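You operate a simulated robot arm through the tools that you are given. There is no shell and no other tool. Be economical: measure what you need, move in short steps, check, and stop when the job is done.

You are at the controls of a simulated robot arm. One attempt, no reset.

## Task
Take the wide beaker on the second shop shelf by the wall from the bottom and put it away on the grey workbench top. Then put one of the pull-top bottles from the drip plate on the low shelf of the tap bench. Then put one of the price signs from the top of the wooden counter in the purple basin. Then lift the delivery box lid open. Do these in the order given. Set down upright: pull-top bottle.

The check looks at the end state, three seconds after you hand in, the way a careful person would. Anything else that was tipped, shoved, dropped, spilled or broken makes it a failure. Lids that push on must go on centred and level and be pressed home; caps that screw on are set level and turned clockwise until they are tight.

## Robot
A 7-joint arm with a fingered hand on a trunk, on a base that drives. Base frame: it is fixed to the floor where the robot stands at the start and does not move with it; the origin is under the middle of the robot, x ahead of it, y to its left, z up; the surface under the hand at the start is at about z = 720. Lengths are in mm, angles in degrees, forces in N, time in s.
With the tool pointing down near the work surface it reaches from about 340 to 760 mm from the robot's upright axis, wherever it stands. Its first joint turns from -166.0 to 166.0 degrees. Places, roughly: delivery box lid [-2500, -500, 900]; grey workbench top [4500, 4200, 900]; low shelf of the tap bench [-600, -600, 200]; price sign [-1250, 2500, 1000]; pull-top bottle [-1000, -500, 750]; purple basin (25x17x9 cm) [-1300, 1800, 1100]; wide beaker [500, 0, 500]. Payload 4 kg.
Tool frame: the origin (TCP) lies between the finger pads and is the grasp point; the fingertips stand 26 mm ahead of it; z points along the fingers, y is the line along which they close. The gripper opens to 132 mm. The gripper's body begins 73 mm behind the TCP. The gripper is a hand of 4 fingers: y runs from the thumb to the fingers, the wrist lies at [0, 0, -239] in the tool frame, and closing takes about 1.5 s.
Orientation is that of the tool frame in the base frame, as [roll, pitch, yaw] about the fixed x, y, z axes, in that order (R = Rz(yaw) Ry(pitch) Rx(roll)). With the fingers straight down and closing along the base's y, the tool's x points along the base's -x, its y along +y and its z along -z.

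## Interface
- The arm moves only by the tool move_arm. Its argument "commands" is a list of rows, each a list of 2 entries, a list of its own where there are three numbers: the shift along the tool's x, y, z in units of 500 mm (1.0 is 500 mm), then the turn, a rotation vector about the tool's x, y, z in units of 120 degrees (1.0 is 120 degrees). In form: [[[dx, dy, dz], [wx, wy, wz]], ...]. A call has 1 to 8 rows; each row is the pose to reach, as a shift and turn from the pose commanded when the call began, along the tool's axes at that moment. "fingers" is the gripper command, from -1 (shut) to 1 (fully open), values between in proportion, set as the call begins (left out, the last holds). A call with a number of a shift or a turn outside -1 to 1 is refused whole. A row lasts 0.2 s, in which the tool goes at most 50 mm and 8.6 degrees; a call with a longer step from one row to the next is refused whole, and so is a gripper value outside its range. Where a pose cannot be reached the arm comes as near as it can. A force on the tool above 40 N (or 10 N above the force at the start of the call, whichever is more), or a blocked arm, ends the call early, and 0.2 s more pass. The fingers move at their own pace (about 72 mm/s each) and stop on an object; they squeeze with about 22 N. The grip force told is the motor's: it shows also when the fingers shut on nothing. Time passes only in rows, and 0.2 s behind the last, so rows that repeat a pose let the fingers close. It gives the time, the measured TCP pose, the force on the tool (base axes), the opening and the grip force at its end, in the units of the frame above (readings bear some noise), with the torque about the TCP (base axes, N m) and any sound that the robot's microphone picked up.
- Cameras (640 x 400 px; columns grow to the right, rows downward): "scene" is now at [-43.6, 83.4, 1465.1]; the picture's right is [-0.95, -0.32, 0.00], its down [-0.26, 0.77, -0.59] and it looks along [0.19, -0.56, -0.81] (base axes); focal length 238 px, centre (320, 200). "wrist" rides on the gripper at [68, 2, -97] in the tool frame; the picture's right is [-0.02, 1.00, 0.00], its down [-0.82, -0.02, -0.58] and it looks along [-0.58, -0.01, 0.82] (tool axes); focal length 270 px, centre (320, 200). There is no depth. A picture from a camera that has moved, and an enlarged one, comes with that camera's place and axes in the base frame and with its lens. The place of the scene camera against the robot may be out by one fixed shift of up to 12 mm in any direction.
- get_image(camera): a new picture of that camera. The clock stands still meanwhile.
- raise_lower(by): slides the trunk up (or, below 0, down) by that many mm; the arm and the scene camera ride with it, the base frame stays. It gives what a move gives, with no picture.
- drive_base(legs): drives the robot by 1 to 6 legs, each [ahead, turn to the left] in mm and degrees, along the robot's own axes; the way and the turn of a leg run together, so that a leg with both is an arc; at most 1500 mm and 180 degrees a leg. The arm and the cameras ride along, it lands a little off, and it stops where it bumps. It gives what a move gives.
- curl_fingers(finger1, finger2, finger3, thumb_bend): sets how far each is bent, from 0 (flat) to 1 (curled in); at 0.3 the hand is open as for a grip, at 0.7 the pads meet at the TCP. One left out holds its place. A second passes; each finger stops where it meets its share of the squeeze, and holds until it gets a number again. A gripper value or a shape takes the hand back. It gives what a move gives, with no picture; readings hold the bend of each and the force on the fingers (four entries, about 0 where the hand has none), thumb and palm.
- set_grasp(shape): the hand has 4 fingers and takes this shape, open, in about a second: jaw (thumb against the fingers, like two jaws); tri (thumb and two fingers); tip (a fingertip pinch); poke (one finger out to press); point (the index stretched); flat (the hand flat); cup (the hand cupped); fist (a fist). The gripper value then closes the fingers along that shape, each until it touches; the sizes above hold for jaw. It gives what a move gives, with no picture.
- pan_tilt(pan, tilt): turns the head with the scene camera to pan (to the left, within 155 degrees either way) and tilt (down, from -29 to 69), counted from straight ahead of the robot. It gives what a move gives.
- close_up(camera, box): a new picture of the part [left, top, right, bottom] of that camera's present view, enlarged. The clock stands still meanwhile.
- close_job(): hands the job in; it is judged then, once.

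Work in short steps. Places have to be worked out from the pictures, the camera data and where the tool is seen: move nearer, look again, correct. Check each grasp and each placing, and mend what went wrong. You have 165 turns and 120 pictures in all, those below and enlarged ones among them. Open the gripper and draw the arm clear of the work before you hand the job in, unless the task says otherwise; then end with one line.

The tools are called after ">>>" as a command line: name --argument value ..., lists and objects as JSON in quotes. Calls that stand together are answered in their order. move_arm: Moves the arm, as the interface text tells. Its arguments: {"type":"object","properties":{"commands":{"type":"array","items":{"type":"array"}},"fingers":{"type":"number"}},"required":["commands"]} The other tools are called the same way: raise_lower (by) slides the trunk up or down; set_grasp (shape) gives the hand a shape; curl_fingers (finger1, finger2, finger3, thumb_bend) moves the fingers one by one; drive_base (legs) drives the base; pan_tilt (pan, tilt) turns the head that bears the scene camera; get_image (camera) takes a picture; close_up (camera, box) takes an enlarged picture of a part of a camera's view; close_job () hands the job in.

At the start:

```text
t: 0.0
tcp_pos: [-89.1, -403.9, 1029.8]
tcp_rot: [-179.9, 0.0, 180.0]
wrist_force: [0.2, 0.6, -1.0]
wrist_torque: [0.02, 0.02, 0.01]
gripper_width: 131.7
grip_force: 0.0
shape: jaw
bend: [0.3, 0.3, 0.3, 0.3]
finger forces: [0.0, 0.1, 0.1, 0.0, 0.1, 0.0]
trunk travel left (down, up): [-450.0, 140.0]
robot x, y, heading: [-0.5, 1.9, 0.0]
head pan, tilt: [-71.4, 53.9]
```

scene: 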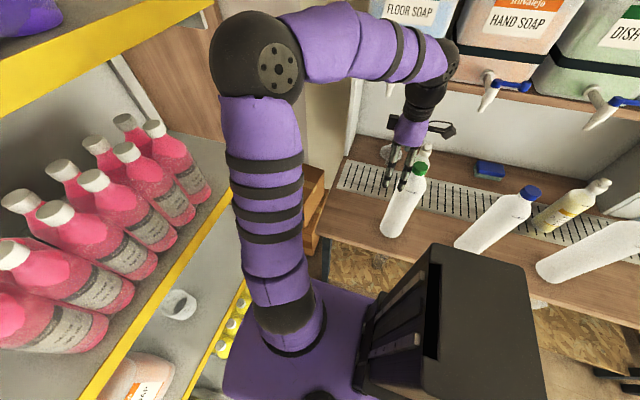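
wrist: 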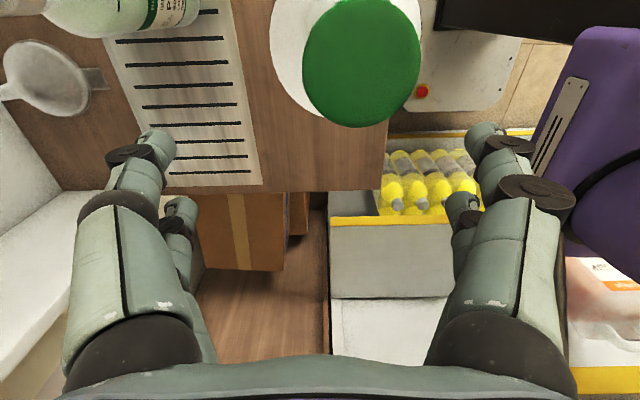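

I see the shelf on +x with the beaker on a lower level. I'll turn the head to look ahead at it.

>>> pan_tilt --pan 0 --tilt 55

>>> get_image --camera "scene"

```text
t: 1.4
tcp_pos: [-86.9, -404.0, 1029.5]
tcp_rot: [-180.0, 0.0, -180.0]
wrist_force: [-0.5, 0.1, -0.1]
wrist_torque: [0.02, 0.0, 0.0]
gripper_width: 132.0
grip_force: 0.0
shape: jaw
bend: [0.3, 0.3, 0.3, 0.3]
finger forces: [0.0, 0.1, 0.1, 0.1, 0.1, 0.2]
trunk travel left (down, up): [-450.0, 140.0]
robot x, y, heading: [1.6, -0.6, -0.3]
head pan, tilt: [0.0, 55.0]
```

```text
117 pictures are left
camera scene: at [5.2, 152.8, 1463.7], right [0.0, -1.0, 0.0], down [-0.82, 0.0, -0.57], along [0.57, 0.0, -0.82], focal length 238 px, centre (320, 200)
```

scene: 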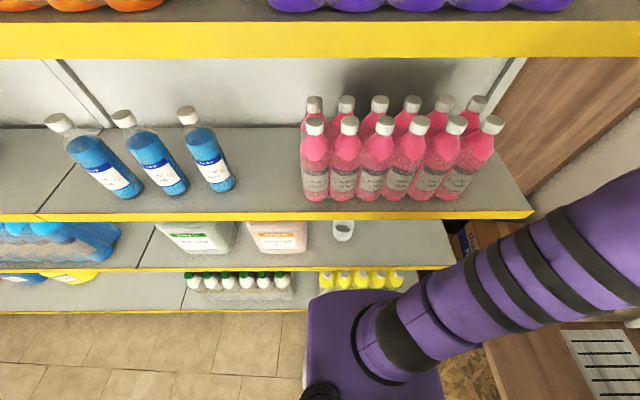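

The beaker is on the second shelf near the front. Let me view the surroundings (left and back) before moving.

>>> pan_tilt --pan 150 --tilt 25

>>> get_image --camera "scene"

>>> pan_tilt --pan 70 --tilt 20

>>> get_image --camera "scene"

>>> pan_tilt --pan -130 --tilt 25

>>> get_image --camera "scene"

```text
t: 3.8
tcp_pos: [-88.3, -403.4, 1029.1]
tcp_rot: [180.0, 0.0, 179.9]
wrist_force: [-0.5, -0.3, 0.3]
wrist_torque: [-0.01, -0.02, 0.0]
gripper_width: 132.0
grip_force: 0.1
shape: jaw
bend: [0.3, 0.3, 0.3, 0.3]
finger forces: [0.0, 0.1, 0.1, 0.1, 0.0, 0.0]
trunk travel left (down, up): [-450.0, 140.0]
robot x, y, heading: [2.2, -3.0, -0.1]
head pan, tilt: [150.0, 25.0]
```

```text
116 pictures are left
camera scene: at [-146.7, 198.9, 1507.7], right [0.5, 0.87, 0.0], down [0.37, -0.21, -0.91], along [-0.78, 0.45, -0.42], focal length 238 px, centre (320, 200)
```

scene: 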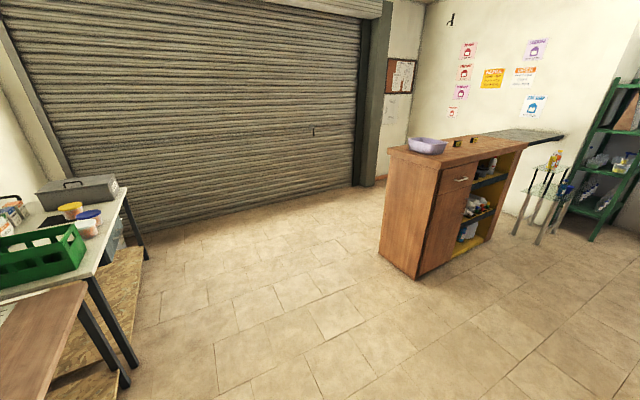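

```text
t: 5.3
tcp_pos: [-88.1, -404.5, 1029.9]
tcp_rot: [180.0, -0.1, 179.9]
wrist_force: [0.2, 0.2, -0.2]
wrist_torque: [-0.01, 0.02, 0.0]
gripper_width: 131.7
grip_force: 0.1
shape: jaw
bend: [0.3, 0.3, 0.3, 0.3]
finger forces: [0.1, 0.1, 0.0, 0.0, 0.1, 0.0]
trunk travel left (down, up): [-450.0, 140.0]
robot x, y, heading: [-2.9, 1.3, -0.1]
head pan, tilt: [70.0, 20.0]
```

```text
115 pictures are left
camera scene: at [-35.2, 240.3, 1515.8], right [0.94, -0.34, 0.0], down [-0.12, -0.32, -0.94], along [0.32, 0.88, -0.34], focal length 238 px, centre (320, 200)
```

scene: 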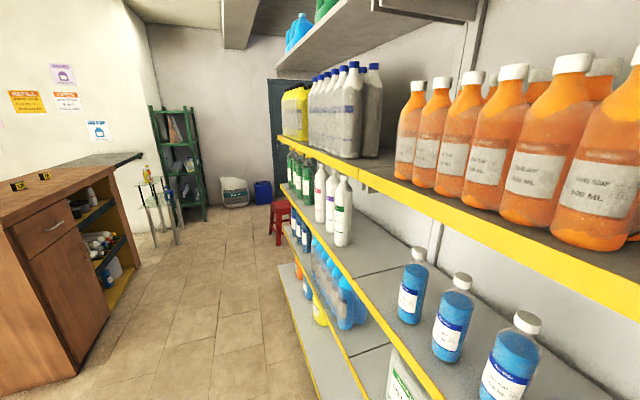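

```text
t: 8.2
tcp_pos: [-88.1, -403.8, 1028.7]
tcp_rot: [179.9, 0.1, -179.9]
wrist_force: [1.1, -0.5, -0.2]
wrist_torque: [0.01, 0.01, 0.01]
gripper_width: 131.8
grip_force: 0.0
shape: jaw
bend: [0.3, 0.3, 0.3, 0.3]
finger forces: [0.0, 0.0, 0.1, 0.0, 0.0, 0.0]
trunk travel left (down, up): [-450.0, 140.0]
robot x, y, heading: [-2.5, -1.8, 0.0]
head pan, tilt: [-130.0, 25.0]
```

```text
114 pictures are left
camera scene: at [-126.1, 82.2, 1507.7], right [-0.77, 0.64, 0.0], down [0.27, 0.32, -0.91], along [-0.58, -0.69, -0.42], focal length 238 px, centre (320, 200)
```

scene: 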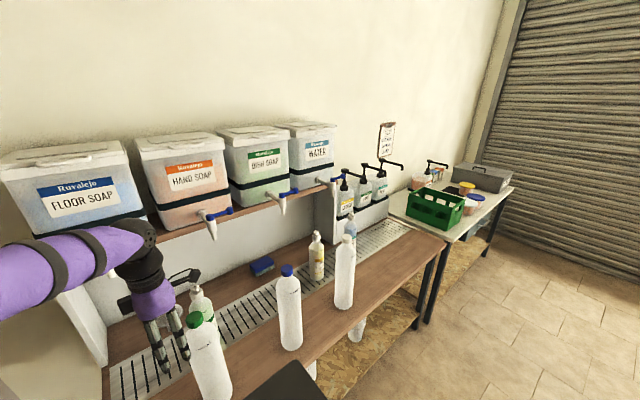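

The hand sits right beside a tall green-capped bottle, so I'll first lift the arm straight up.

>>> move_arm --commands '[[[0, 0, -0.08], [0, 0, 0]], [[0, 0, -0.16], [0, 0, 0]], [[0, 0, -0.24], [0, 0, 0]], [[0, 0, -0.32], [0, 0, 0]], [[0, 0, -0.32], [0, 0, 0]]]'

>>> get_image --camera "scene"

```text
t: 9.4
tcp_pos: [-87.2, -403.7, 1189.0]
tcp_rot: [-180.0, 0.1, 179.9]
wrist_force: [-0.1, -0.3, -0.1]
wrist_torque: [0.0, 0.0, 0.02]
gripper_width: 131.9
grip_force: 0.1
shape: jaw
bend: [0.3, 0.3, 0.3, 0.3]
finger forces: [0.0, 0.1, 0.0, 0.0, 0.0, 0.1]
trunk travel left (down, up): [-450.0, 140.0]
robot x, y, heading: [-0.7, 1.3, -0.1]
head pan, tilt: [-130.0, 25.0]
```

```text
113 pictures are left
camera scene: at [-126.2, 82.3, 1507.7], right [-0.77, 0.64, 0.0], down [0.27, 0.32, -0.91], along [-0.58, -0.69, -0.42], focal length 238 px, centre (320, 200)
```

scene: 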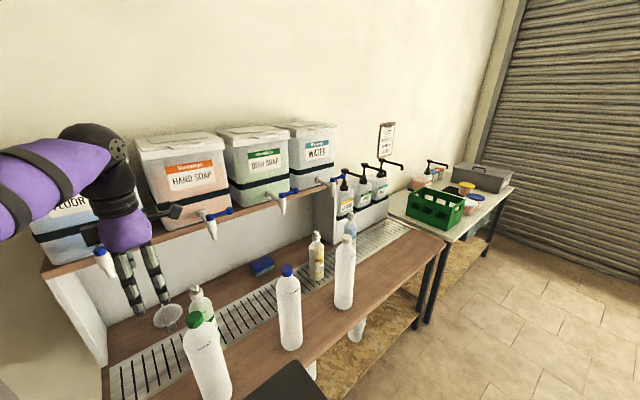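

Hand is now clear above bottles and in front of taps. I'll drive straight back 350 mm to gain room in front of the shelf.

>>> drive_base --legs '[[-350, 0]]'

>>> pan_tilt --pan 0 --tilt 35

>>> get_image --camera "scene"

```text
t: 11.7
tcp_pos: [-440.3, -403.6, 1188.3]
tcp_rot: [-179.9, 0.0, 179.8]
wrist_force: [-0.3, -0.6, 0.1]
wrist_torque: [-0.01, -0.02, -0.03]
gripper_width: 131.8
grip_force: 0.1
shape: jaw
bend: [0.3, 0.3, 0.3, 0.3]
finger forces: [0.0, 0.1, 0.0, 0.0, 0.1, 0.1]
trunk travel left (down, up): [-450.0, 140.0]
robot x, y, heading: [-353.5, 3.7, -0.1]
head pan, tilt: [-130.0, 25.0]
```

```text
t: 13.8
tcp_pos: [-441.7, -401.8, 1189.2]
tcp_rot: [180.0, 0.0, 179.7]
wrist_force: [-0.5, -1.0, -1.0]
wrist_torque: [0.05, -0.01, 0.0]
gripper_width: 131.9
grip_force: 0.1
shape: jaw
bend: [0.3, 0.3, 0.3, 0.3]
finger forces: [0.0, 0.0, 0.1, 0.0, 0.1, 0.0]
trunk travel left (down, up): [-450.0, 140.0]
robot x, y, heading: [-350.6, -1.9, -0.1]
head pan, tilt: [0.0, 35.0]
```

```text
112 pictures are left
camera scene: at [-330.3, 153.2, 1491.9], right [0.0, -1.0, 0.0], down [-0.57, 0.0, -0.82], along [0.82, 0.0, -0.57], focal length 238 px, centre (320, 200)
```

scene: 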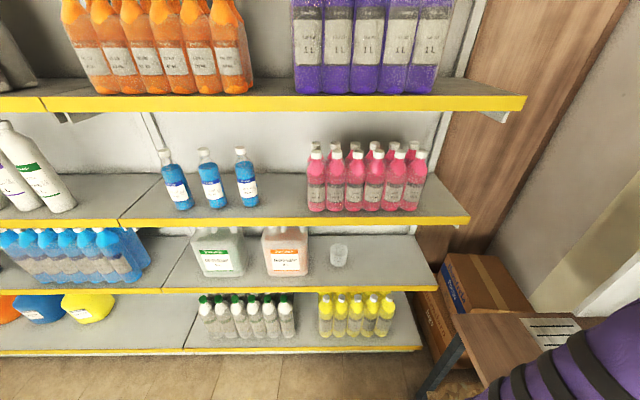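

The hand can swing to the front now; I'll swing the arm about the robot's axis while yawing the tool so the camera ends up on the outer side.

>>> move_arm --commands '[[[-0.06, -0.011, 0], [0, 0, -0.0625]], [[-0.121, -0.018, 0], [0, 0, -0.125]], [[-0.183, -0.02, 0], [0, 0, -0.1875]], [[-0.244, -0.018, 0], [0, 0, -0.25]], [[-0.305, -0.011, 0], [0, 0, -0.3125]], [[-0.366, 0, 0], [0, 0, -0.375]], [[-0.425, 0.016, 0], [0, 0, -0.4375]], [[-0.483, 0.036, 0], [0, 0, -0.5]]]'

```text
t: 15.6
tcp_pos: [-199.0, -386.0, 1188.6]
tcp_rot: [-180.0, 0.0, -120.0]
wrist_force: [-0.3, 0.4, -0.3]
wrist_torque: [0.02, -0.01, 0.01]
gripper_width: 131.9
grip_force: 0.1
shape: jaw
bend: [0.3, 0.3, 0.3, 0.3]
finger forces: [0.0, 0.0, 0.0, 0.0, 0.1, 0.1]
trunk travel left (down, up): [-450.0, 140.0]
robot x, y, heading: [-351.1, 1.7, -0.0]
head pan, tilt: [0.0, 35.0]
```

>>> move_arm --commands '[[[-0.0505, -0.0355, 0], [0, 0, -0.0625]], [[-0.1045, -0.069, 0], [0, 0, -0.125]], [[-0.158, -0.098, 0], [0, 0, -0.1875]], [[-0.216, -0.122, 0], [0, 0, -0.25]], [[-0.274, -0.142, 0], [0, 0, -0.3125]], [[-0.334, -0.158, 0], [0, 0, -0.375]], [[-0.394, -0.171, 0], [0, 0, -0.4375]], [[-0.456, -0.178, 0], [0, 0, -0.5]]]'

```text
t: 17.4
tcp_pos: [-7.8, -232.1, 1187.4]
tcp_rot: [-180.0, 0.0, -60.0]
wrist_force: [0.3, -0.3, 0.8]
wrist_torque: [0.01, 0.02, 0.01]
gripper_width: 131.9
grip_force: 0.1
shape: jaw
bend: [0.3, 0.3, 0.3, 0.3]
finger forces: [0.0, 0.0, 0.1, 0.0, 0.0, 0.0]
trunk travel left (down, up): [-450.0, 140.0]
robot x, y, heading: [-352.8, -0.6, -0.4]
head pan, tilt: [0.0, 35.0]
```

>>> move_arm --commands '[[[-0.028, -0.0554, 0], [0, 0, -0.0625]], [[-0.0626, -0.1076, 0], [0, 0, -0.125]], [[-0.099, -0.1564, 0], [0, 0, -0.1875]], [[-0.138, -0.2046, 0], [0, 0, -0.25]], [[-0.182, -0.2484, 0], [0, 0, -0.3125]], [[-0.231, -0.288, 0], [0, 0, -0.375]], [[-0.279, -0.325, 0], [0, 0, -0.4375]], [[-0.3316, -0.358, 0], [0, 0, -0.5]]]'

>>> raise_lower --by -300

>>> get_image --camera "scene"

```text
t: 19.2
tcp_pos: [65.7, 1.7, 1188.9]
tcp_rot: [-179.9, 0.1, -0.1]
wrist_force: [0.6, -0.7, 0.1]
wrist_torque: [0.0, -0.01, -0.01]
gripper_width: 132.0
grip_force: 0.0
shape: jaw
bend: [0.3, 0.3, 0.3, 0.3]
finger forces: [0.0, 0.0, 0.1, 0.0, 0.1, 0.0]
trunk travel left (down, up): [-450.0, 140.0]
robot x, y, heading: [-355.6, -0.4, -0.3]
head pan, tilt: [0.0, 35.0]
```

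```text
t: 22.2
tcp_pos: [66.5, 0.3, 888.2]
tcp_rot: [179.9, 0.0, -0.2]
wrist_force: [0.2, -1.0, 0.2]
wrist_torque: [0.04, 0.0, 0.0]
gripper_width: 131.8
grip_force: 0.0
shape: jaw
bend: [0.3, 0.3, 0.3, 0.3]
finger forces: [0.0, 0.1, 0.0, 0.0, 0.1, 0.0]
trunk travel left (down, up): [-150.0, 440.0]
robot x, y, heading: [-347.1, 1.0, -0.0]
head pan, tilt: [0.0, 35.0]
```

```text
111 pictures are left
camera scene: at [-330.2, 153.3, 1191.9], right [0.0, -1.0, 0.0], down [-0.57, 0.0, -0.82], along [0.82, 0.0, -0.57], focal length 238 px, centre (320, 200)
```

scene: 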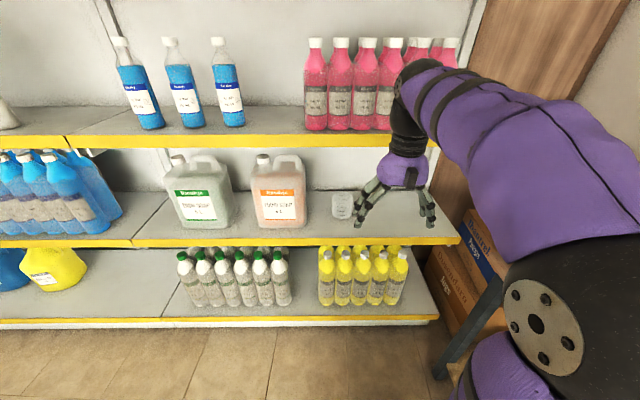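

The beaker is at about (450, 57) on a shelf at z≈560. I'll pitch the hand to horizontal, camera on top, in front of the shelf gap.

>>> move_arm --commands '[[[0.024, -0.011, 0.043], [0, 0.068, 0]], [[0.049, -0.022, 0.086], [0, 0.136, 0]], [[0.073, -0.033, 0.13], [0, 0.205, 0]], [[0.098, -0.044, 0.173], [0, 0.273, 0]], [[0.122, -0.055, 0.216], [0, 0.341, 0]], [[0.146, -0.066, 0.26], [0, 0.409, 0]], [[0.171, -0.077, 0.303], [0, 0.477, 0]], [[0.195, -0.088, 0.346], [0, 0.5455, 0]]]'

>>> get_image --camera "wrist"

```text
t: 24.0
tcp_pos: [172.3, 46.0, 718.1]
tcp_rot: [179.8, -65.4, 0.0]
wrist_force: [-0.4, 0.1, 0.1]
wrist_torque: [-0.02, -0.04, -0.01]
gripper_width: 132.0
grip_force: 0.1
shape: jaw
bend: [0.3, 0.3, 0.3, 0.3]
finger forces: [0.1, 0.0, 0.0, 0.0, 0.0, 0.0]
out of reach, approached as far as the arm can: row 8
trunk travel left (down, up): [-150.0, 440.0]
robot x, y, heading: [-349.2, 0.8, -0.2]
head pan, tilt: [0.0, 35.0]
```

```text
110 pictures are left
camera wrist: at [110.4, 44.3, 820.4], right [-0.01, -1.0, -0.02], down [-0.87, 0.02, -0.5], along [0.5, 0.01, -0.87], focal length 270 px, centre (320, 200)
```

wrist: 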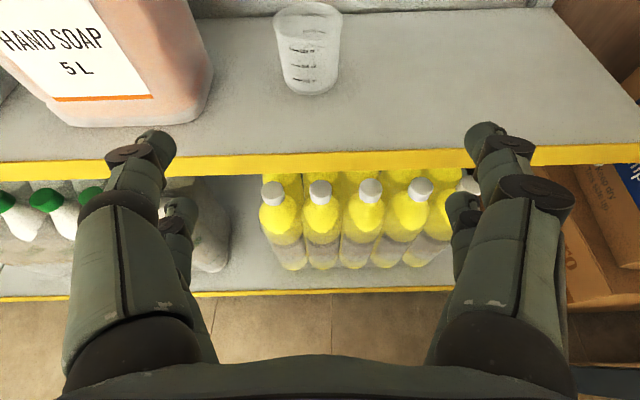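

From the wrist view, beaker ≈ (445, 60), base z≈572, ~80 mm wide. I'll keep this tilted pose and approach part way, then look again.

>>> move_arm --commands '[[[0.01, -0.007, 0.08], [0, 0, 0]], [[0.02, -0.014, 0.16], [0, 0, 0]], [[0.028, -0.022, 0.24], [0, 0, 0]], [[0.034, -0.028, 0.3], [0, 0, 0]], [[0.034, -0.028, 0.3], [0, 0, 0]]]'

>>> get_image --camera "wrist"

>>> get_image --camera "scene"

```text
t: 25.2
tcp_pos: [315.0, 58.8, 671.7]
tcp_rot: [179.9, -65.3, -0.1]
wrist_force: [0.9, -0.1, -0.2]
wrist_torque: [-0.03, 0.02, -0.02]
gripper_width: 131.7
grip_force: 0.1
shape: jaw
bend: [0.3, 0.3, 0.3, 0.3]
finger forces: [0.0, 0.0, 0.0, 0.1, 0.1, 0.0]
trunk travel left (down, up): [-150.0, 440.0]
robot x, y, heading: [-354.2, 1.3, -0.0]
head pan, tilt: [0.0, 35.0]
```

```text
109 pictures are left
camera wrist: at [254.8, 57.1, 773.3], right [-0.01, -1.0, -0.02], down [-0.86, 0.02, -0.5], along [0.5, 0.01, -0.86], focal length 270 px, centre (320, 200)
```

wrist: 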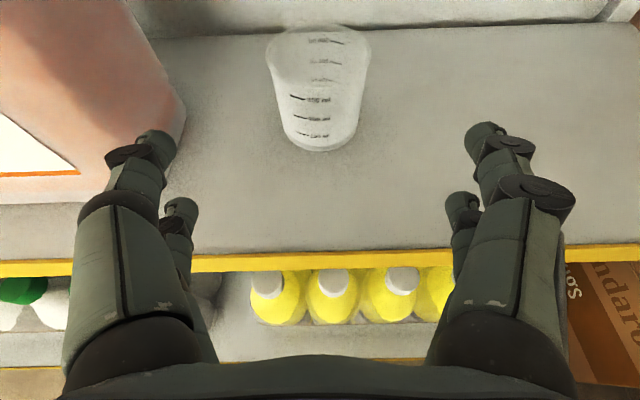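

```text
108 pictures are left
camera scene: at [-330.2, 153.3, 1191.9], right [0.0, -1.0, 0.0], down [-0.57, 0.0, -0.82], along [0.82, 0.0, -0.57], focal length 238 px, centre (320, 200)
```

scene: 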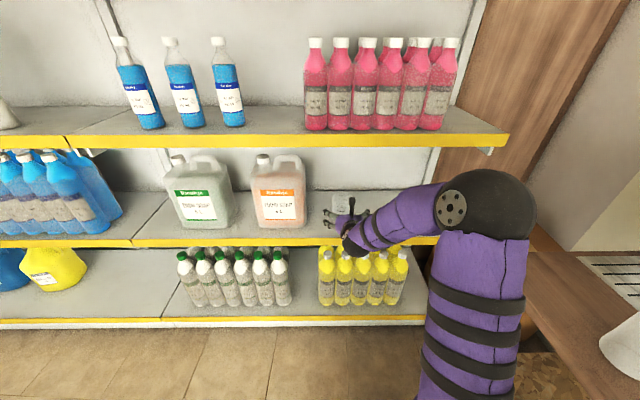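

Refined beaker position ≈ (464, 58), base z≈555. I'll move in to TCP (462, 58, 608) with the fingers straddling it.

>>> move_arm --commands '[[[0.002, 0, 0.08], [0, 0, 0]], [[0.004, 0, 0.16], [0, 0, 0]], [[0.006, 0, 0.24], [0, 0, 0]], [[0.006, 0, 0.318], [0, 0, 0]], [[0.006, 0, 0.318], [0, 0, 0]]]'

>>> get_image --camera "wrist"

```text
t: 26.4
tcp_pos: [461.2, 58.1, 608.8]
tcp_rot: [180.0, -65.4, -0.1]
wrist_force: [0.4, 0.0, 0.3]
wrist_torque: [-0.02, -0.02, -0.01]
gripper_width: 132.0
grip_force: 0.1
shape: jaw
bend: [0.3, 0.3, 0.3, 0.3]
finger forces: [0.0, 0.0, 0.1, 0.1, 0.1, 0.0]
trunk travel left (down, up): [-150.0, 440.0]
robot x, y, heading: [-349.8, -1.6, -0.0]
head pan, tilt: [0.0, 35.0]
```

```text
107 pictures are left
camera wrist: at [400.9, 57.3, 710.9], right [-0.01, -1.0, -0.02], down [-0.86, 0.02, -0.5], along [0.5, 0.01, -0.86], focal length 270 px, centre (320, 200)
```

wrist: 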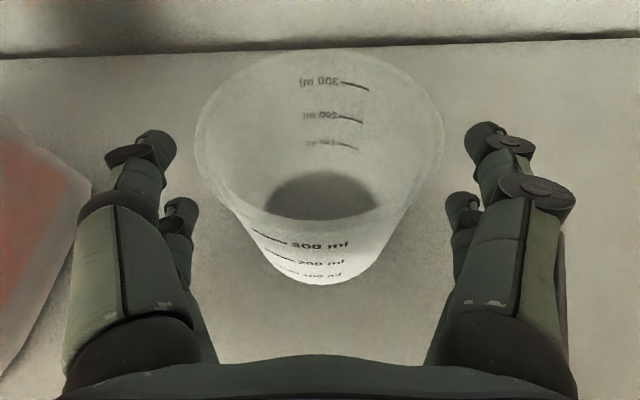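

The beaker is centred between the fingers; closing.

>>> move_arm --commands '[[[0, 0, 0], [0, 0, 0]], [[0, 0, 0], [0, 0, 0]], [[0, 0, 0], [0, 0, 0]], [[0, 0, 0], [0, 0, 0]], [[0, 0, 0], [0, 0, 0]], [[0, 0, 0], [0, 0, 0]], [[0, 0, 0], [0, 0, 0]], [[0, 0, 0], [0, 0, 0]]]' --fingers -1

>>> get_image --camera "wrist"

```text
t: 28.2
tcp_pos: [461.2, 58.2, 608.5]
tcp_rot: [-180.0, -65.5, -0.1]
wrist_force: [0.0, 0.3, 0.3]
wrist_torque: [0.03, 0.03, -0.04]
gripper_width: 72.3
grip_force: 21.6
shape: jaw
bend: [0.71, 0.72, 0.72, 0.71]
finger forces: [20.1, 20.6, 19.8, 0.1, 21.4, 0.0]
trunk travel left (down, up): [-150.0, 440.0]
robot x, y, heading: [-354.7, 0.9, -0.5]
head pan, tilt: [0.0, 35.0]
```

```text
106 pictures are left
camera wrist: at [400.6, 57.3, 711.1], right [-0.01, -1.0, -0.02], down [-0.86, 0.02, -0.5], along [0.5, 0.01, -0.86], focal length 270 px, centre (320, 200)
```

wrist: 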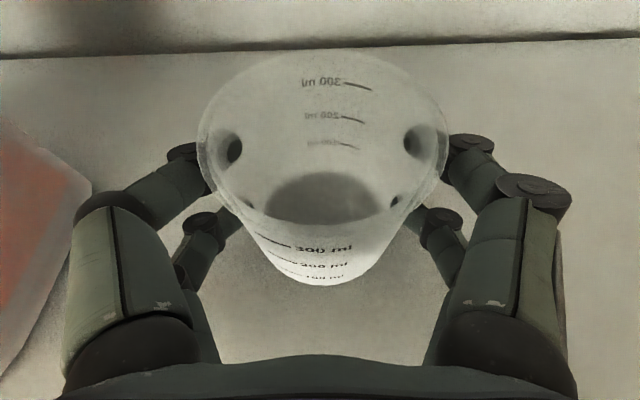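

Good grip (72 mm). Lift 50 mm, then retract out of the shelf.

>>> move_arm --commands '[[[0.045, 0, -0.02], [0, 0, 0]], [[0.091, 0, -0.042], [0, 0, 0]], [[0.091, 0, -0.042], [0, 0, 0]], [[0.05, 0, -0.13], [0, 0, 0]], [[0.01, 0, -0.22], [0, 0, 0]], [[-0.03, 0, -0.31], [0, 0, 0]], [[-0.07, 0, -0.4], [0, 0, 0]], [[-0.1, 0, -0.47], [0, 0, 0]]]'

>>> get_image --camera "wrist"

```text
t: 30.0
tcp_pos: [225.0, 59.8, 661.7]
tcp_rot: [179.9, -65.5, -0.2]
wrist_force: [-0.1, 0.1, -0.9]
wrist_torque: [0.02, 0.0, 0.01]
gripper_width: 72.1
grip_force: 22.6
shape: jaw
bend: [0.71, 0.72, 0.72, 0.71]
finger forces: [20.0, 20.6, 20.0, 0.0, 21.4, 0.0]
trunk travel left (down, up): [-150.0, 440.0]
robot x, y, heading: [-349.8, 1.3, -0.2]
head pan, tilt: [0.0, 35.0]
```

```text
105 pictures are left
camera wrist: at [163.9, 57.2, 763.4], right [-0.01, -1.0, -0.02], down [-0.86, 0.02, -0.5], along [0.5, 0.01, -0.86], focal length 270 px, centre (320, 200)
```

wrist: 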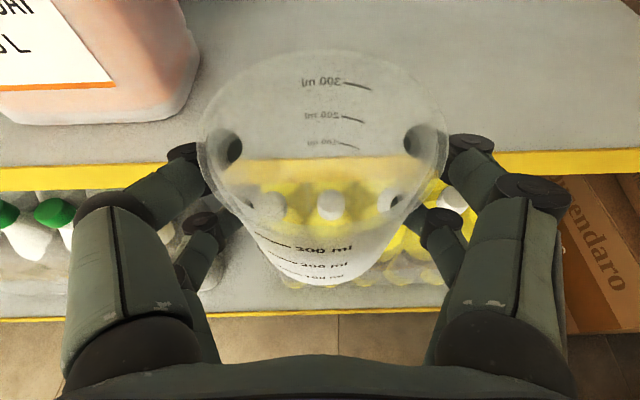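

Beaker held. Back up 200, turn left 90° and look along the aisle.

>>> drive_base --legs '[[-200, 0], [0, 90]]'

>>> raise_lower --by 300

>>> pan_tilt --pan 0 --tilt 20

>>> get_image --camera "scene"

```text
t: 33.1
tcp_pos: [-17.8, 224.8, 663.1]
tcp_rot: [-180.0, -65.4, 16.8]
wrist_force: [0.5, 0.0, 0.2]
wrist_torque: [0.02, 0.04, -0.03]
gripper_width: 72.1
grip_force: 22.0
shape: jaw
bend: [0.71, 0.72, 0.72, 0.71]
finger forces: [20.3, 20.6, 20.2, 0.0, 21.8, 0.1]
trunk travel left (down, up): [-150.0, 440.0]
robot x, y, heading: [-552.7, -0.2, 16.8]
head pan, tilt: [0.0, 35.0]
stopped in leg 2: the robot was blocked; the commanded pose is now the measured one
```

```text
t: 36.1
tcp_pos: [-18.1, 225.7, 962.1]
tcp_rot: [-180.0, -65.5, 16.9]
wrist_force: [-0.3, -0.5, -0.8]
wrist_torque: [-0.03, 0.01, -0.01]
gripper_width: 72.2
grip_force: 21.7
shape: jaw
bend: [0.71, 0.72, 0.72, 0.71]
finger forces: [20.3, 20.7, 20.2, 0.1, 21.8, 0.1]
trunk travel left (down, up): [-450.0, 140.0]
robot x, y, heading: [-555.7, 2.2, 16.5]
head pan, tilt: [0.0, 35.0]
```

```text
t: 36.9
tcp_pos: [-17.0, 225.3, 961.8]
tcp_rot: [180.0, -65.6, 16.8]
wrist_force: [-0.5, -0.7, 0.5]
wrist_torque: [-0.02, 0.02, 0.02]
gripper_width: 72.4
grip_force: 21.6
shape: jaw
bend: [0.71, 0.72, 0.72, 0.71]
finger forces: [20.4, 20.7, 20.0, 0.0, 21.7, 0.0]
trunk travel left (down, up): [-450.0, 140.0]
robot x, y, heading: [-552.7, 0.9, 17.0]
head pan, tilt: [0.0, 20.0]
```

```text
104 pictures are left
camera scene: at [-570.8, 157.6, 1515.7], right [0.29, -0.96, 0.0], down [-0.33, -0.1, -0.94], along [0.9, 0.27, -0.34], focal length 238 px, centre (320, 200)
```

scene: 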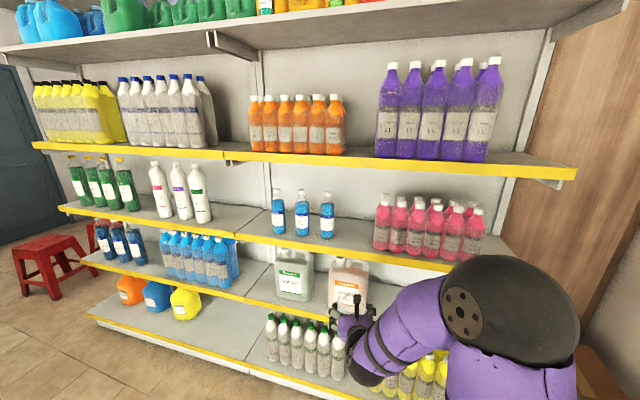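

The turn was blocked at 17°, probably by the bench behind-right. Let me look there.

>>> pan_tilt --pan -120 --tilt 55

>>> get_image --camera "scene"

```text
t: 38.9
tcp_pos: [-17.5, 224.7, 962.4]
tcp_rot: [180.0, -65.5, 16.8]
wrist_force: [0.0, 0.0, -1.1]
wrist_torque: [0.01, 0.01, -0.02]
gripper_width: 72.1
grip_force: 22.4
shape: jaw
bend: [0.71, 0.72, 0.72, 0.71]
finger forces: [20.2, 20.8, 20.1, 0.0, 21.7, 0.0]
trunk travel left (down, up): [-450.0, 140.0]
robot x, y, heading: [-551.4, 2.1, 16.7]
head pan, tilt: [-120.0, 55.0]
```

```text
103 pictures are left
camera scene: at [-676.8, 60.9, 1463.7], right [-0.97, 0.23, 0.0], down [0.19, 0.8, -0.57], along [-0.13, -0.56, -0.82], focal length 238 px, centre (320, 200)
```

scene: 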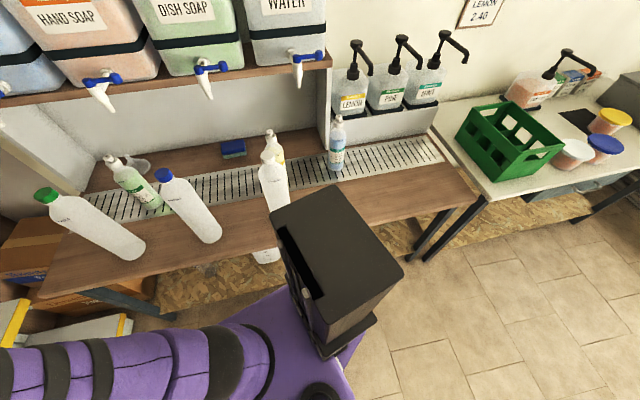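

The robot's rear touches the bench edge; nothing was displaced. I'll go forward in an arc away from the bench.

>>> drive_base --legs '[[150, 0], [150, 25], [150, 48]]'

>>> pan_tilt --pan 0 --tilt 15

>>> get_image --camera "scene"

```text
t: 44.0
tcp_pos: [-282.4, 826.2, 962.7]
tcp_rot: [179.9, -65.6, 90.3]
wrist_force: [0.2, -0.2, 0.3]
wrist_torque: [-0.03, -0.02, 0.06]
gripper_width: 72.1
grip_force: 21.6
shape: jaw
bend: [0.71, 0.72, 0.72, 0.71]
finger forces: [20.0, 20.3, 20.0, 0.0, 21.5, 0.0]
trunk travel left (down, up): [-450.0, 140.0]
robot x, y, heading: [-220.4, 254.0, 90.0]
head pan, tilt: [-120.0, 55.0]
```

```text
t: 46.0
tcp_pos: [-284.0, 824.7, 961.7]
tcp_rot: [-180.0, -65.5, 90.3]
wrist_force: [0.0, -0.5, -0.1]
wrist_torque: [0.01, 0.02, 0.0]
gripper_width: 71.8
grip_force: 22.1
shape: jaw
bend: [0.71, 0.72, 0.72, 0.71]
finger forces: [20.2, 20.5, 20.0, 0.0, 21.5, 0.1]
trunk travel left (down, up): [-450.0, 140.0]
robot x, y, heading: [-219.5, 249.8, 89.9]
head pan, tilt: [0.0, 15.0]
```

```text
102 pictures are left
camera scene: at [-378.9, 283.7, 1523.9], right [1.0, 0.0, 0.0], down [0.0, -0.26, -0.97], along [0.0, 0.97, -0.26], focal length 238 px, centre (320, 200)
```

scene: 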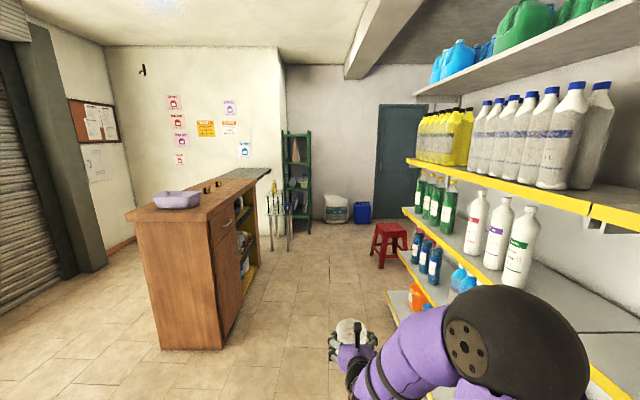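

The aisle is clear. Drive forward, bearing slightly left away from the shelf.

>>> drive_base --legs '[[0, 5], [1200, 0], [800, -5]]'

>>> get_image --camera "scene"

>>> pan_tilt --pan -65 --tilt 12

>>> get_image --camera "scene"

```text
t: 56.5
tcp_pos: [-419.3, 2807.8, 962.2]
tcp_rot: [179.9, -65.5, 90.2]
wrist_force: [-0.3, 0.5, -0.3]
wrist_torque: [-0.02, -0.01, 0.01]
gripper_width: 72.3
grip_force: 22.0
shape: jaw
bend: [0.71, 0.72, 0.72, 0.71]
finger forces: [20.1, 20.6, 20.1, 0.0, 21.5, 0.0]
trunk travel left (down, up): [-450.0, 140.0]
robot x, y, heading: [-358.1, 2232.5, 90.1]
head pan, tilt: [0.0, 15.0]
```

```text
101 pictures are left
camera scene: at [-515.3, 2264.9, 1523.9], right [1.0, 0.0, 0.0], down [0.0, -0.26, -0.97], along [0.0, 0.97, -0.26], focal length 238 px, centre (320, 200)
```

scene: 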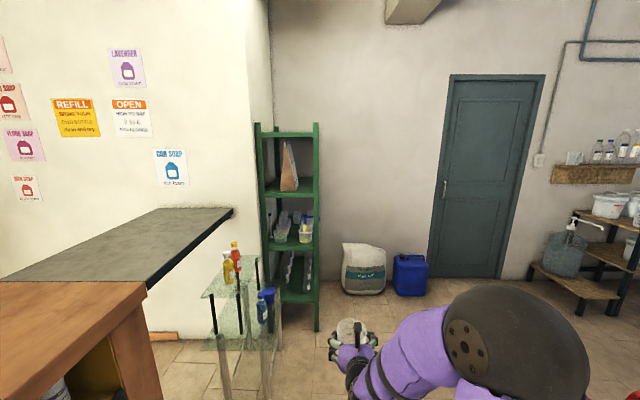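

```text
t: 57.8
tcp_pos: [-418.9, 2806.8, 961.9]
tcp_rot: [180.0, -65.5, 90.3]
wrist_force: [0.6, -0.7, -0.9]
wrist_torque: [-0.01, 0.05, -0.01]
gripper_width: 72.0
grip_force: 21.9
shape: jaw
bend: [0.71, 0.72, 0.72, 0.71]
finger forces: [20.0, 20.5, 20.0, 0.1, 21.5, 0.1]
trunk travel left (down, up): [-450.0, 140.0]
robot x, y, heading: [-353.5, 2230.6, 89.9]
head pan, tilt: [-65.0, 12.0]
```

```text
100 pictures are left
camera scene: at [-430.9, 2211.0, 1528.8], right [0.42, -0.91, 0.0], down [-0.19, -0.09, -0.98], along [0.89, 0.41, -0.21], focal length 238 px, centre (320, 200)
```

scene: 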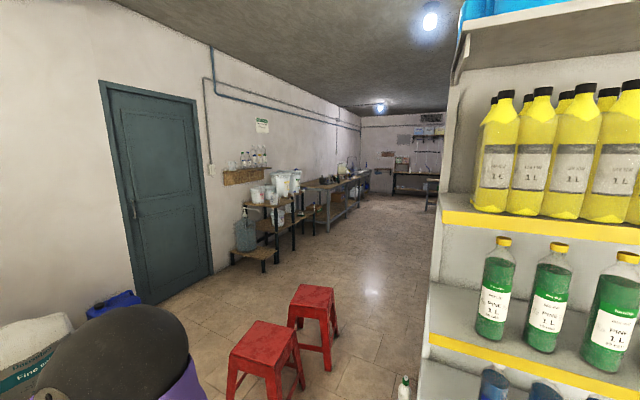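

The room opens to the right, with benches along the far wall; stools stand mid-way. I'll arc round north of the stools.

>>> drive_base --legs '[[600, 0], [1000, -60], [300, -30]]'

>>> pan_tilt --pan 0 --tilt 15

>>> get_image --camera "scene"

```text
t: 67.6
tcp_pos: [978.5, 3799.8, 962.4]
tcp_rot: [-180.0, -65.5, 0.6]
wrist_force: [-0.6, -0.7, -0.8]
wrist_torque: [0.03, 0.02, 0.02]
gripper_width: 71.9
grip_force: 22.2
shape: jaw
bend: [0.71, 0.72, 0.72, 0.71]
finger forces: [19.9, 20.4, 20.0, 0.0, 21.4, 0.0]
trunk travel left (down, up): [-450.0, 140.0]
robot x, y, heading: [403.2, 3732.2, 0.8]
head pan, tilt: [-65.0, 12.0]
cut short: leg 2
```

```text
t: 69.0
tcp_pos: [979.0, 3799.5, 962.0]
tcp_rot: [-179.9, -65.4, 0.7]
wrist_force: [-0.3, 0.3, -1.2]
wrist_torque: [0.0, 0.0, 0.0]
gripper_width: 72.0
grip_force: 21.5
shape: jaw
bend: [0.71, 0.72, 0.72, 0.71]
finger forces: [20.0, 20.6, 20.0, 0.0, 21.6, 0.0]
trunk travel left (down, up): [-450.0, 140.0]
robot x, y, heading: [400.1, 3729.5, 0.9]
head pan, tilt: [0.0, 15.0]
```

```text
99 pictures are left
camera scene: at [427.4, 3885.8, 1523.9], right [0.01, -1.0, 0.0], down [-0.26, 0.0, -0.97], along [0.97, 0.01, -0.26], focal length 238 px, centre (320, 200)
```

scene: 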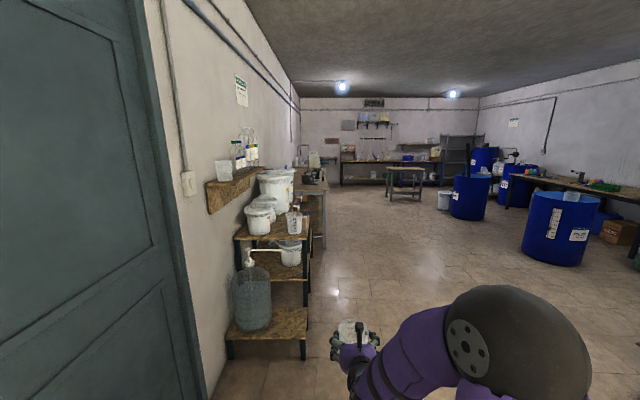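

The workbench follows the stepped shelf along the left wall. Drive on, offset to the right to y≈3400.

>>> drive_base --legs '[[0, -16], [1200, 0], [0, 16], [1000, 0]]'

>>> pan_tilt --pan 30 --tilt 20

>>> get_image --camera "scene"

```text
t: 81.9
tcp_pos: [3142.5, 3520.4, 962.2]
tcp_rot: [-180.0, -65.6, 1.5]
wrist_force: [-1.0, -0.1, -0.6]
wrist_torque: [-0.01, -0.01, 0.01]
gripper_width: 71.9
grip_force: 22.0
shape: jaw
bend: [0.72, 0.72, 0.72, 0.71]
finger forces: [19.8, 20.5, 20.0, 0.1, 21.3, 0.0]
trunk travel left (down, up): [-450.0, 140.0]
robot x, y, heading: [2567.6, 3445.9, 1.7]
head pan, tilt: [0.0, 15.0]
```

```text
t: 82.8
tcp_pos: [3141.4, 3521.1, 962.5]
tcp_rot: [180.0, -65.5, 1.4]
wrist_force: [0.2, 0.5, -0.1]
wrist_torque: [0.0, 0.05, 0.0]
gripper_width: 72.0
grip_force: 21.5
shape: jaw
bend: [0.72, 0.72, 0.72, 0.71]
finger forces: [19.9, 20.5, 19.9, 0.1, 21.4, 0.0]
trunk travel left (down, up): [-450.0, 140.0]
robot x, y, heading: [2567.9, 3444.5, 1.7]
head pan, tilt: [30.0, 20.0]
```

```text
98 pictures are left
camera scene: at [2576.2, 3644.7, 1515.8], right [0.52, -0.85, 0.0], down [-0.29, -0.18, -0.94], along [0.8, 0.49, -0.34], focal length 238 px, centre (320, 200)
```

scene: 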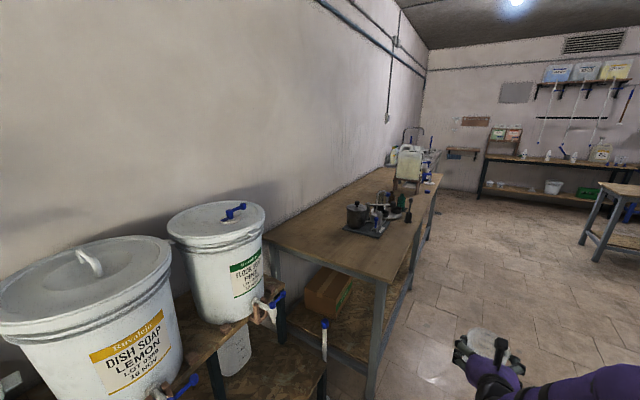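

A wooden-topped bench starts at x≈3380; the grey one may be further on. Drive on 900 mm and look.

>>> drive_base --legs '[[900, -2]]'

>>> pan_tilt --pan 45 --tilt 25

>>> get_image --camera "scene"

```text
t: 87.6
tcp_pos: [4047.8, 3504.9, 961.4]
tcp_rot: [-180.0, -65.5, -0.7]
wrist_force: [-0.1, -0.3, 0.8]
wrist_torque: [-0.02, -0.02, 0.0]
gripper_width: 72.1
grip_force: 22.2
shape: jaw
bend: [0.72, 0.72, 0.72, 0.71]
finger forces: [19.9, 20.4, 20.0, 0.1, 21.4, 0.1]
trunk travel left (down, up): [-450.0, 140.0]
robot x, y, heading: [3470.2, 3452.9, -0.7]
head pan, tilt: [30.0, 20.0]
```

```text
t: 88.3
tcp_pos: [4046.8, 3505.9, 961.9]
tcp_rot: [-180.0, -65.6, -0.8]
wrist_force: [1.0, 0.5, 0.9]
wrist_torque: [-0.02, 0.04, -0.01]
gripper_width: 71.9
grip_force: 22.3
shape: jaw
bend: [0.72, 0.72, 0.72, 0.71]
finger forces: [19.9, 20.4, 19.9, 0.0, 21.4, 0.1]
trunk travel left (down, up): [-450.0, 140.0]
robot x, y, heading: [3469.9, 3446.6, -0.4]
head pan, tilt: [45.0, 25.0]
```

```text
97 pictures are left
camera scene: at [3470.8, 3670.8, 1507.7], right [0.7, -0.71, 0.0], down [-0.3, -0.3, -0.91], along [0.65, 0.63, -0.42], focal length 238 px, centre (320, 200)
```

scene: 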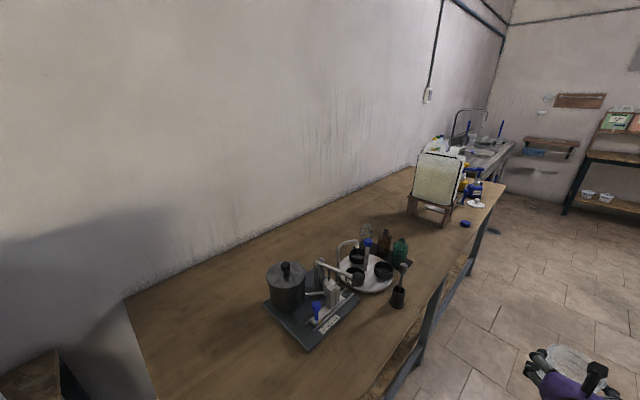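

The bench with grey frame spans x 3380–5360 at y≈3830+; its left part (around x 3560, y 4000) is free. I raise the trunk and turn the long way round (via the open floor) to face it.

>>> raise_lower --by 120

>>> drive_base --legs '[[0, -27.6], [166, 0], [0, -121], [0, -121]]'

>>> pan_tilt --pan 0 --tilt 45

>>> get_image --camera "scene"

```text
t: 89.8
tcp_pos: [4047.4, 3505.5, 1081.9]
tcp_rot: [180.0, -65.5, -0.7]
wrist_force: [0.0, -0.5, -0.1]
wrist_torque: [-0.02, -0.02, 0.04]
gripper_width: 71.7
grip_force: 22.2
shape: jaw
bend: [0.72, 0.72, 0.72, 0.71]
finger forces: [19.9, 20.3, 20.0, 0.0, 21.4, 0.0]
trunk travel left (down, up): [-570.0, 20.0]
robot x, y, heading: [3470.7, 3452.9, -0.4]
head pan, tilt: [45.0, 25.0]
```

```text
t: 103.9
tcp_pos: [3542.7, 3950.4, 1081.8]
tcp_rot: [-180.0, -65.5, 91.4]
wrist_force: [-0.5, -0.7, -0.6]
wrist_torque: [-0.02, 0.0, -0.02]
gripper_width: 71.8
grip_force: 22.2
shape: jaw
bend: [0.72, 0.72, 0.72, 0.71]
finger forces: [19.1, 20.1, 18.3, 0.0, 21.3, 0.1]
trunk travel left (down, up): [-570.0, 20.0]
robot x, y, heading: [3612.4, 3373.1, 91.7]
head pan, tilt: [45.0, 25.0]
```

```text
t: 105.0
tcp_pos: [3542.9, 3948.8, 1082.2]
tcp_rot: [-179.9, -65.5, 91.4]
wrist_force: [-0.3, -0.4, -0.4]
wrist_torque: [-0.02, -0.01, -0.01]
gripper_width: 71.8
grip_force: 22.1
shape: jaw
bend: [0.72, 0.72, 0.72, 0.71]
finger forces: [19.1, 19.9, 18.3, 0.0, 21.4, 0.0]
trunk travel left (down, up): [-570.0, 20.0]
robot x, y, heading: [3616.9, 3376.9, 91.6]
head pan, tilt: [0.0, 45.0]
```

```text
96 pictures are left
camera scene: at [3455.3, 3392.8, 1597.1], right [1.0, 0.03, 0.0], down [0.02, -0.71, -0.71], along [-0.02, 0.71, -0.71], focal length 238 px, centre (320, 200)
```

scene: 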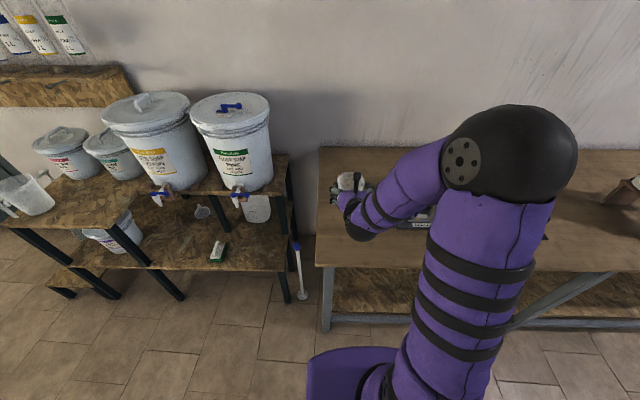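

The bench's left edge is at x≈3430, front ≈3800; hand at (3543, 3949). Check below with the wrist camera.

>>> get_image --camera "wrist"

```text
95 pictures are left
camera wrist: at [3545.4, 3890.3, 1183.5], right [1.0, 0.01, -0.02], down [0.0, -0.86, -0.5], along [-0.03, 0.5, -0.86], focal length 270 px, centre (320, 200)
```

wrist: 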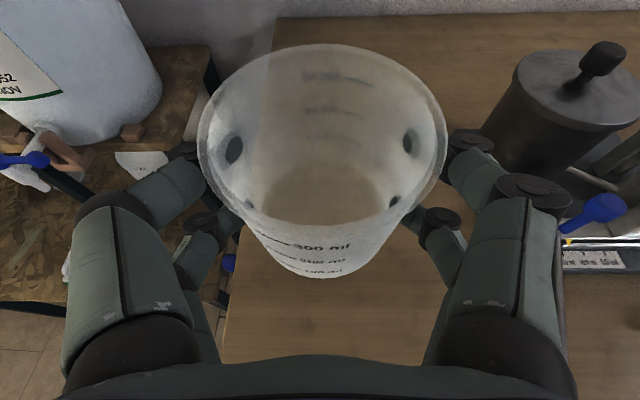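

Clear spot. Descend 90 mm, then check.

>>> move_arm --commands '[[[-0.055, 0, 0.025], [0, 0, 0]], [[-0.109, 0, 0.05], [0, 0, 0]], [[-0.164, 0, 0.0747], [0, 0, 0]], [[-0.164, 0, 0.0747], [0, 0, 0]]]'

>>> get_image --camera "wrist"

>>> get_image --camera "scene"

```text
t: 106.0
tcp_pos: [3540.1, 3950.8, 990.5]
tcp_rot: [180.0, -65.5, 91.3]
wrist_force: [-0.3, 0.6, -1.9]
wrist_torque: [0.0, 0.0, -0.01]
gripper_width: 71.4
grip_force: 21.9
shape: jaw
bend: [0.72, 0.72, 0.72, 0.71]
finger forces: [18.9, 20.1, 18.3, 0.1, 21.4, 0.0]
trunk travel left (down, up): [-570.0, 20.0]
robot x, y, heading: [3617.7, 3375.7, 91.7]
head pan, tilt: [0.0, 45.0]
```

```text
94 pictures are left
camera wrist: at [3543.9, 3890.5, 1092.7], right [1.0, 0.01, -0.02], down [0.0, -0.86, -0.5], along [-0.03, 0.5, -0.86], focal length 270 px, centre (320, 200)
```

wrist: 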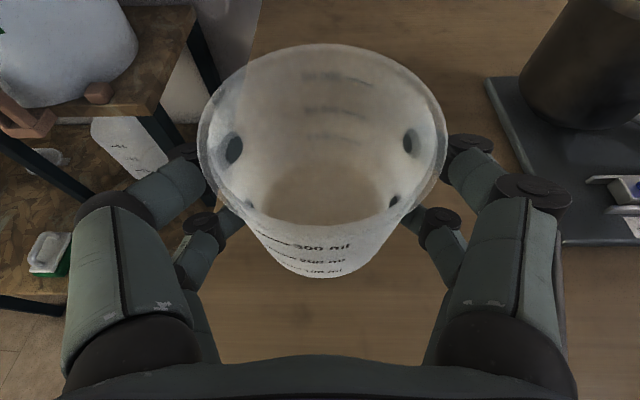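

```text
93 pictures are left
camera scene: at [3455.3, 3393.2, 1597.1], right [1.0, 0.03, 0.0], down [0.02, -0.71, -0.71], along [-0.02, 0.71, -0.71], focal length 238 px, centre (320, 200)
```

scene: 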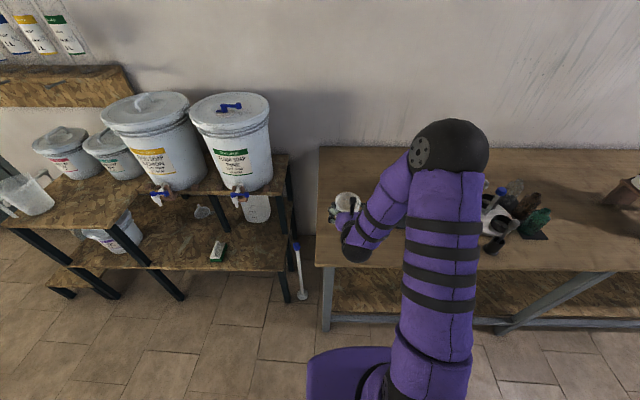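

Descend gently in 5 mm steps watching for contact force.

>>> move_arm --commands '[[[-0.018, 0, 0.0083], [0, 0, 0]], [[-0.027, 0, 0.0125], [0, 0, 0]], [[-0.036, 0, 0.0166], [0, 0, 0]], [[-0.045, 0, 0.0208], [0, 0, 0]], [[-0.054, 0, 0.025], [0, 0, 0]], [[-0.06, 0, 0.0275], [0, 0, 0]], [[-0.066, 0, 0.0302], [0, 0, 0]], [[-0.072, 0, 0.033], [0, 0, 0]]]'

```text
t: 107.8
tcp_pos: [3543.1, 3949.7, 951.0]
tcp_rot: [-180.0, -65.6, 91.4]
wrist_force: [0.4, -0.4, 0.0]
wrist_torque: [-0.01, 0.02, 0.05]
gripper_width: 71.7
grip_force: 22.1
shape: jaw
bend: [0.72, 0.72, 0.72, 0.71]
finger forces: [18.9, 19.8, 18.3, 0.0, 21.4, 0.0]
trunk travel left (down, up): [-570.0, 20.0]
robot x, y, heading: [3617.0, 3374.1, 91.5]
head pan, tilt: [0.0, 45.0]
```

>>> get_image --camera "wrist"

>>> close_up --camera "scene" --box '[300, 140, 420, 280]'

```text
92 pictures are left
camera wrist: at [3545.3, 3890.4, 1054.0], right [1.0, 0.01, -0.02], down [0.0, -0.86, -0.5], along [-0.03, 0.5, -0.86], focal length 270 px, centre (320, 200)
```

wrist: 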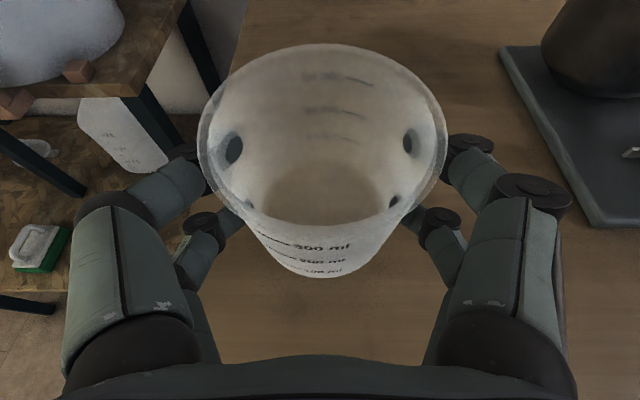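

```text
2.86 times, centred on (360, 210) of scene
camera zoom: at [3455.3, 3392.9, 1597.1], right [1.0, 0.03, 0.0], down [0.02, -0.71, -0.71], along [-0.02, 0.71, -0.71], focal length 678 px, centre (206, 171)
```

zoom: 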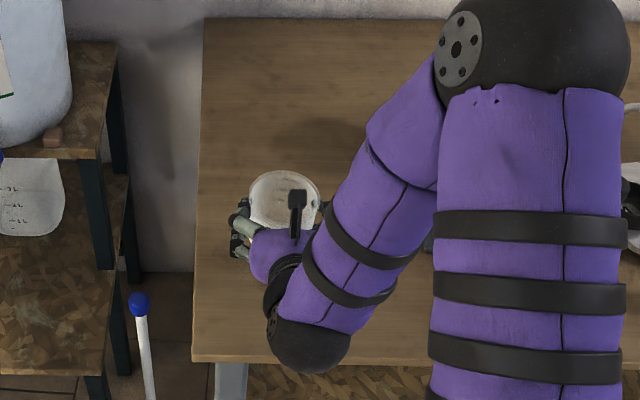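

Still no contact; the table looks to be around z≈850–860. Continue down in 5 mm steps.

>>> move_arm --commands '[[[-0.009, 0, 0.0042], [0, 0, 0]], [[-0.018, 0, 0.0083], [0, 0, 0]], [[-0.027, 0, 0.0125], [0, 0, 0]], [[-0.036, 0, 0.0166], [0, 0, 0]], [[-0.045, 0, 0.0208], [0, 0, 0]], [[-0.054, 0, 0.025], [0, 0, 0]], [[-0.063, 0, 0.029], [0, 0, 0]], [[-0.072, 0, 0.033], [0, 0, 0]]]'

```text
t: 109.6
tcp_pos: [3544.0, 3950.1, 912.1]
tcp_rot: [-179.9, -65.5, 91.4]
wrist_force: [-0.5, -0.6, 0.1]
wrist_torque: [-0.01, 0.01, 0.01]
gripper_width: 71.3
grip_force: 21.9
shape: jaw
bend: [0.72, 0.72, 0.72, 0.71]
finger forces: [19.0, 19.9, 18.3, 0.1, 21.3, 0.0]
trunk travel left (down, up): [-570.0, 20.0]
robot x, y, heading: [3615.5, 3370.0, 91.6]
head pan, tilt: [0.0, 45.0]
```

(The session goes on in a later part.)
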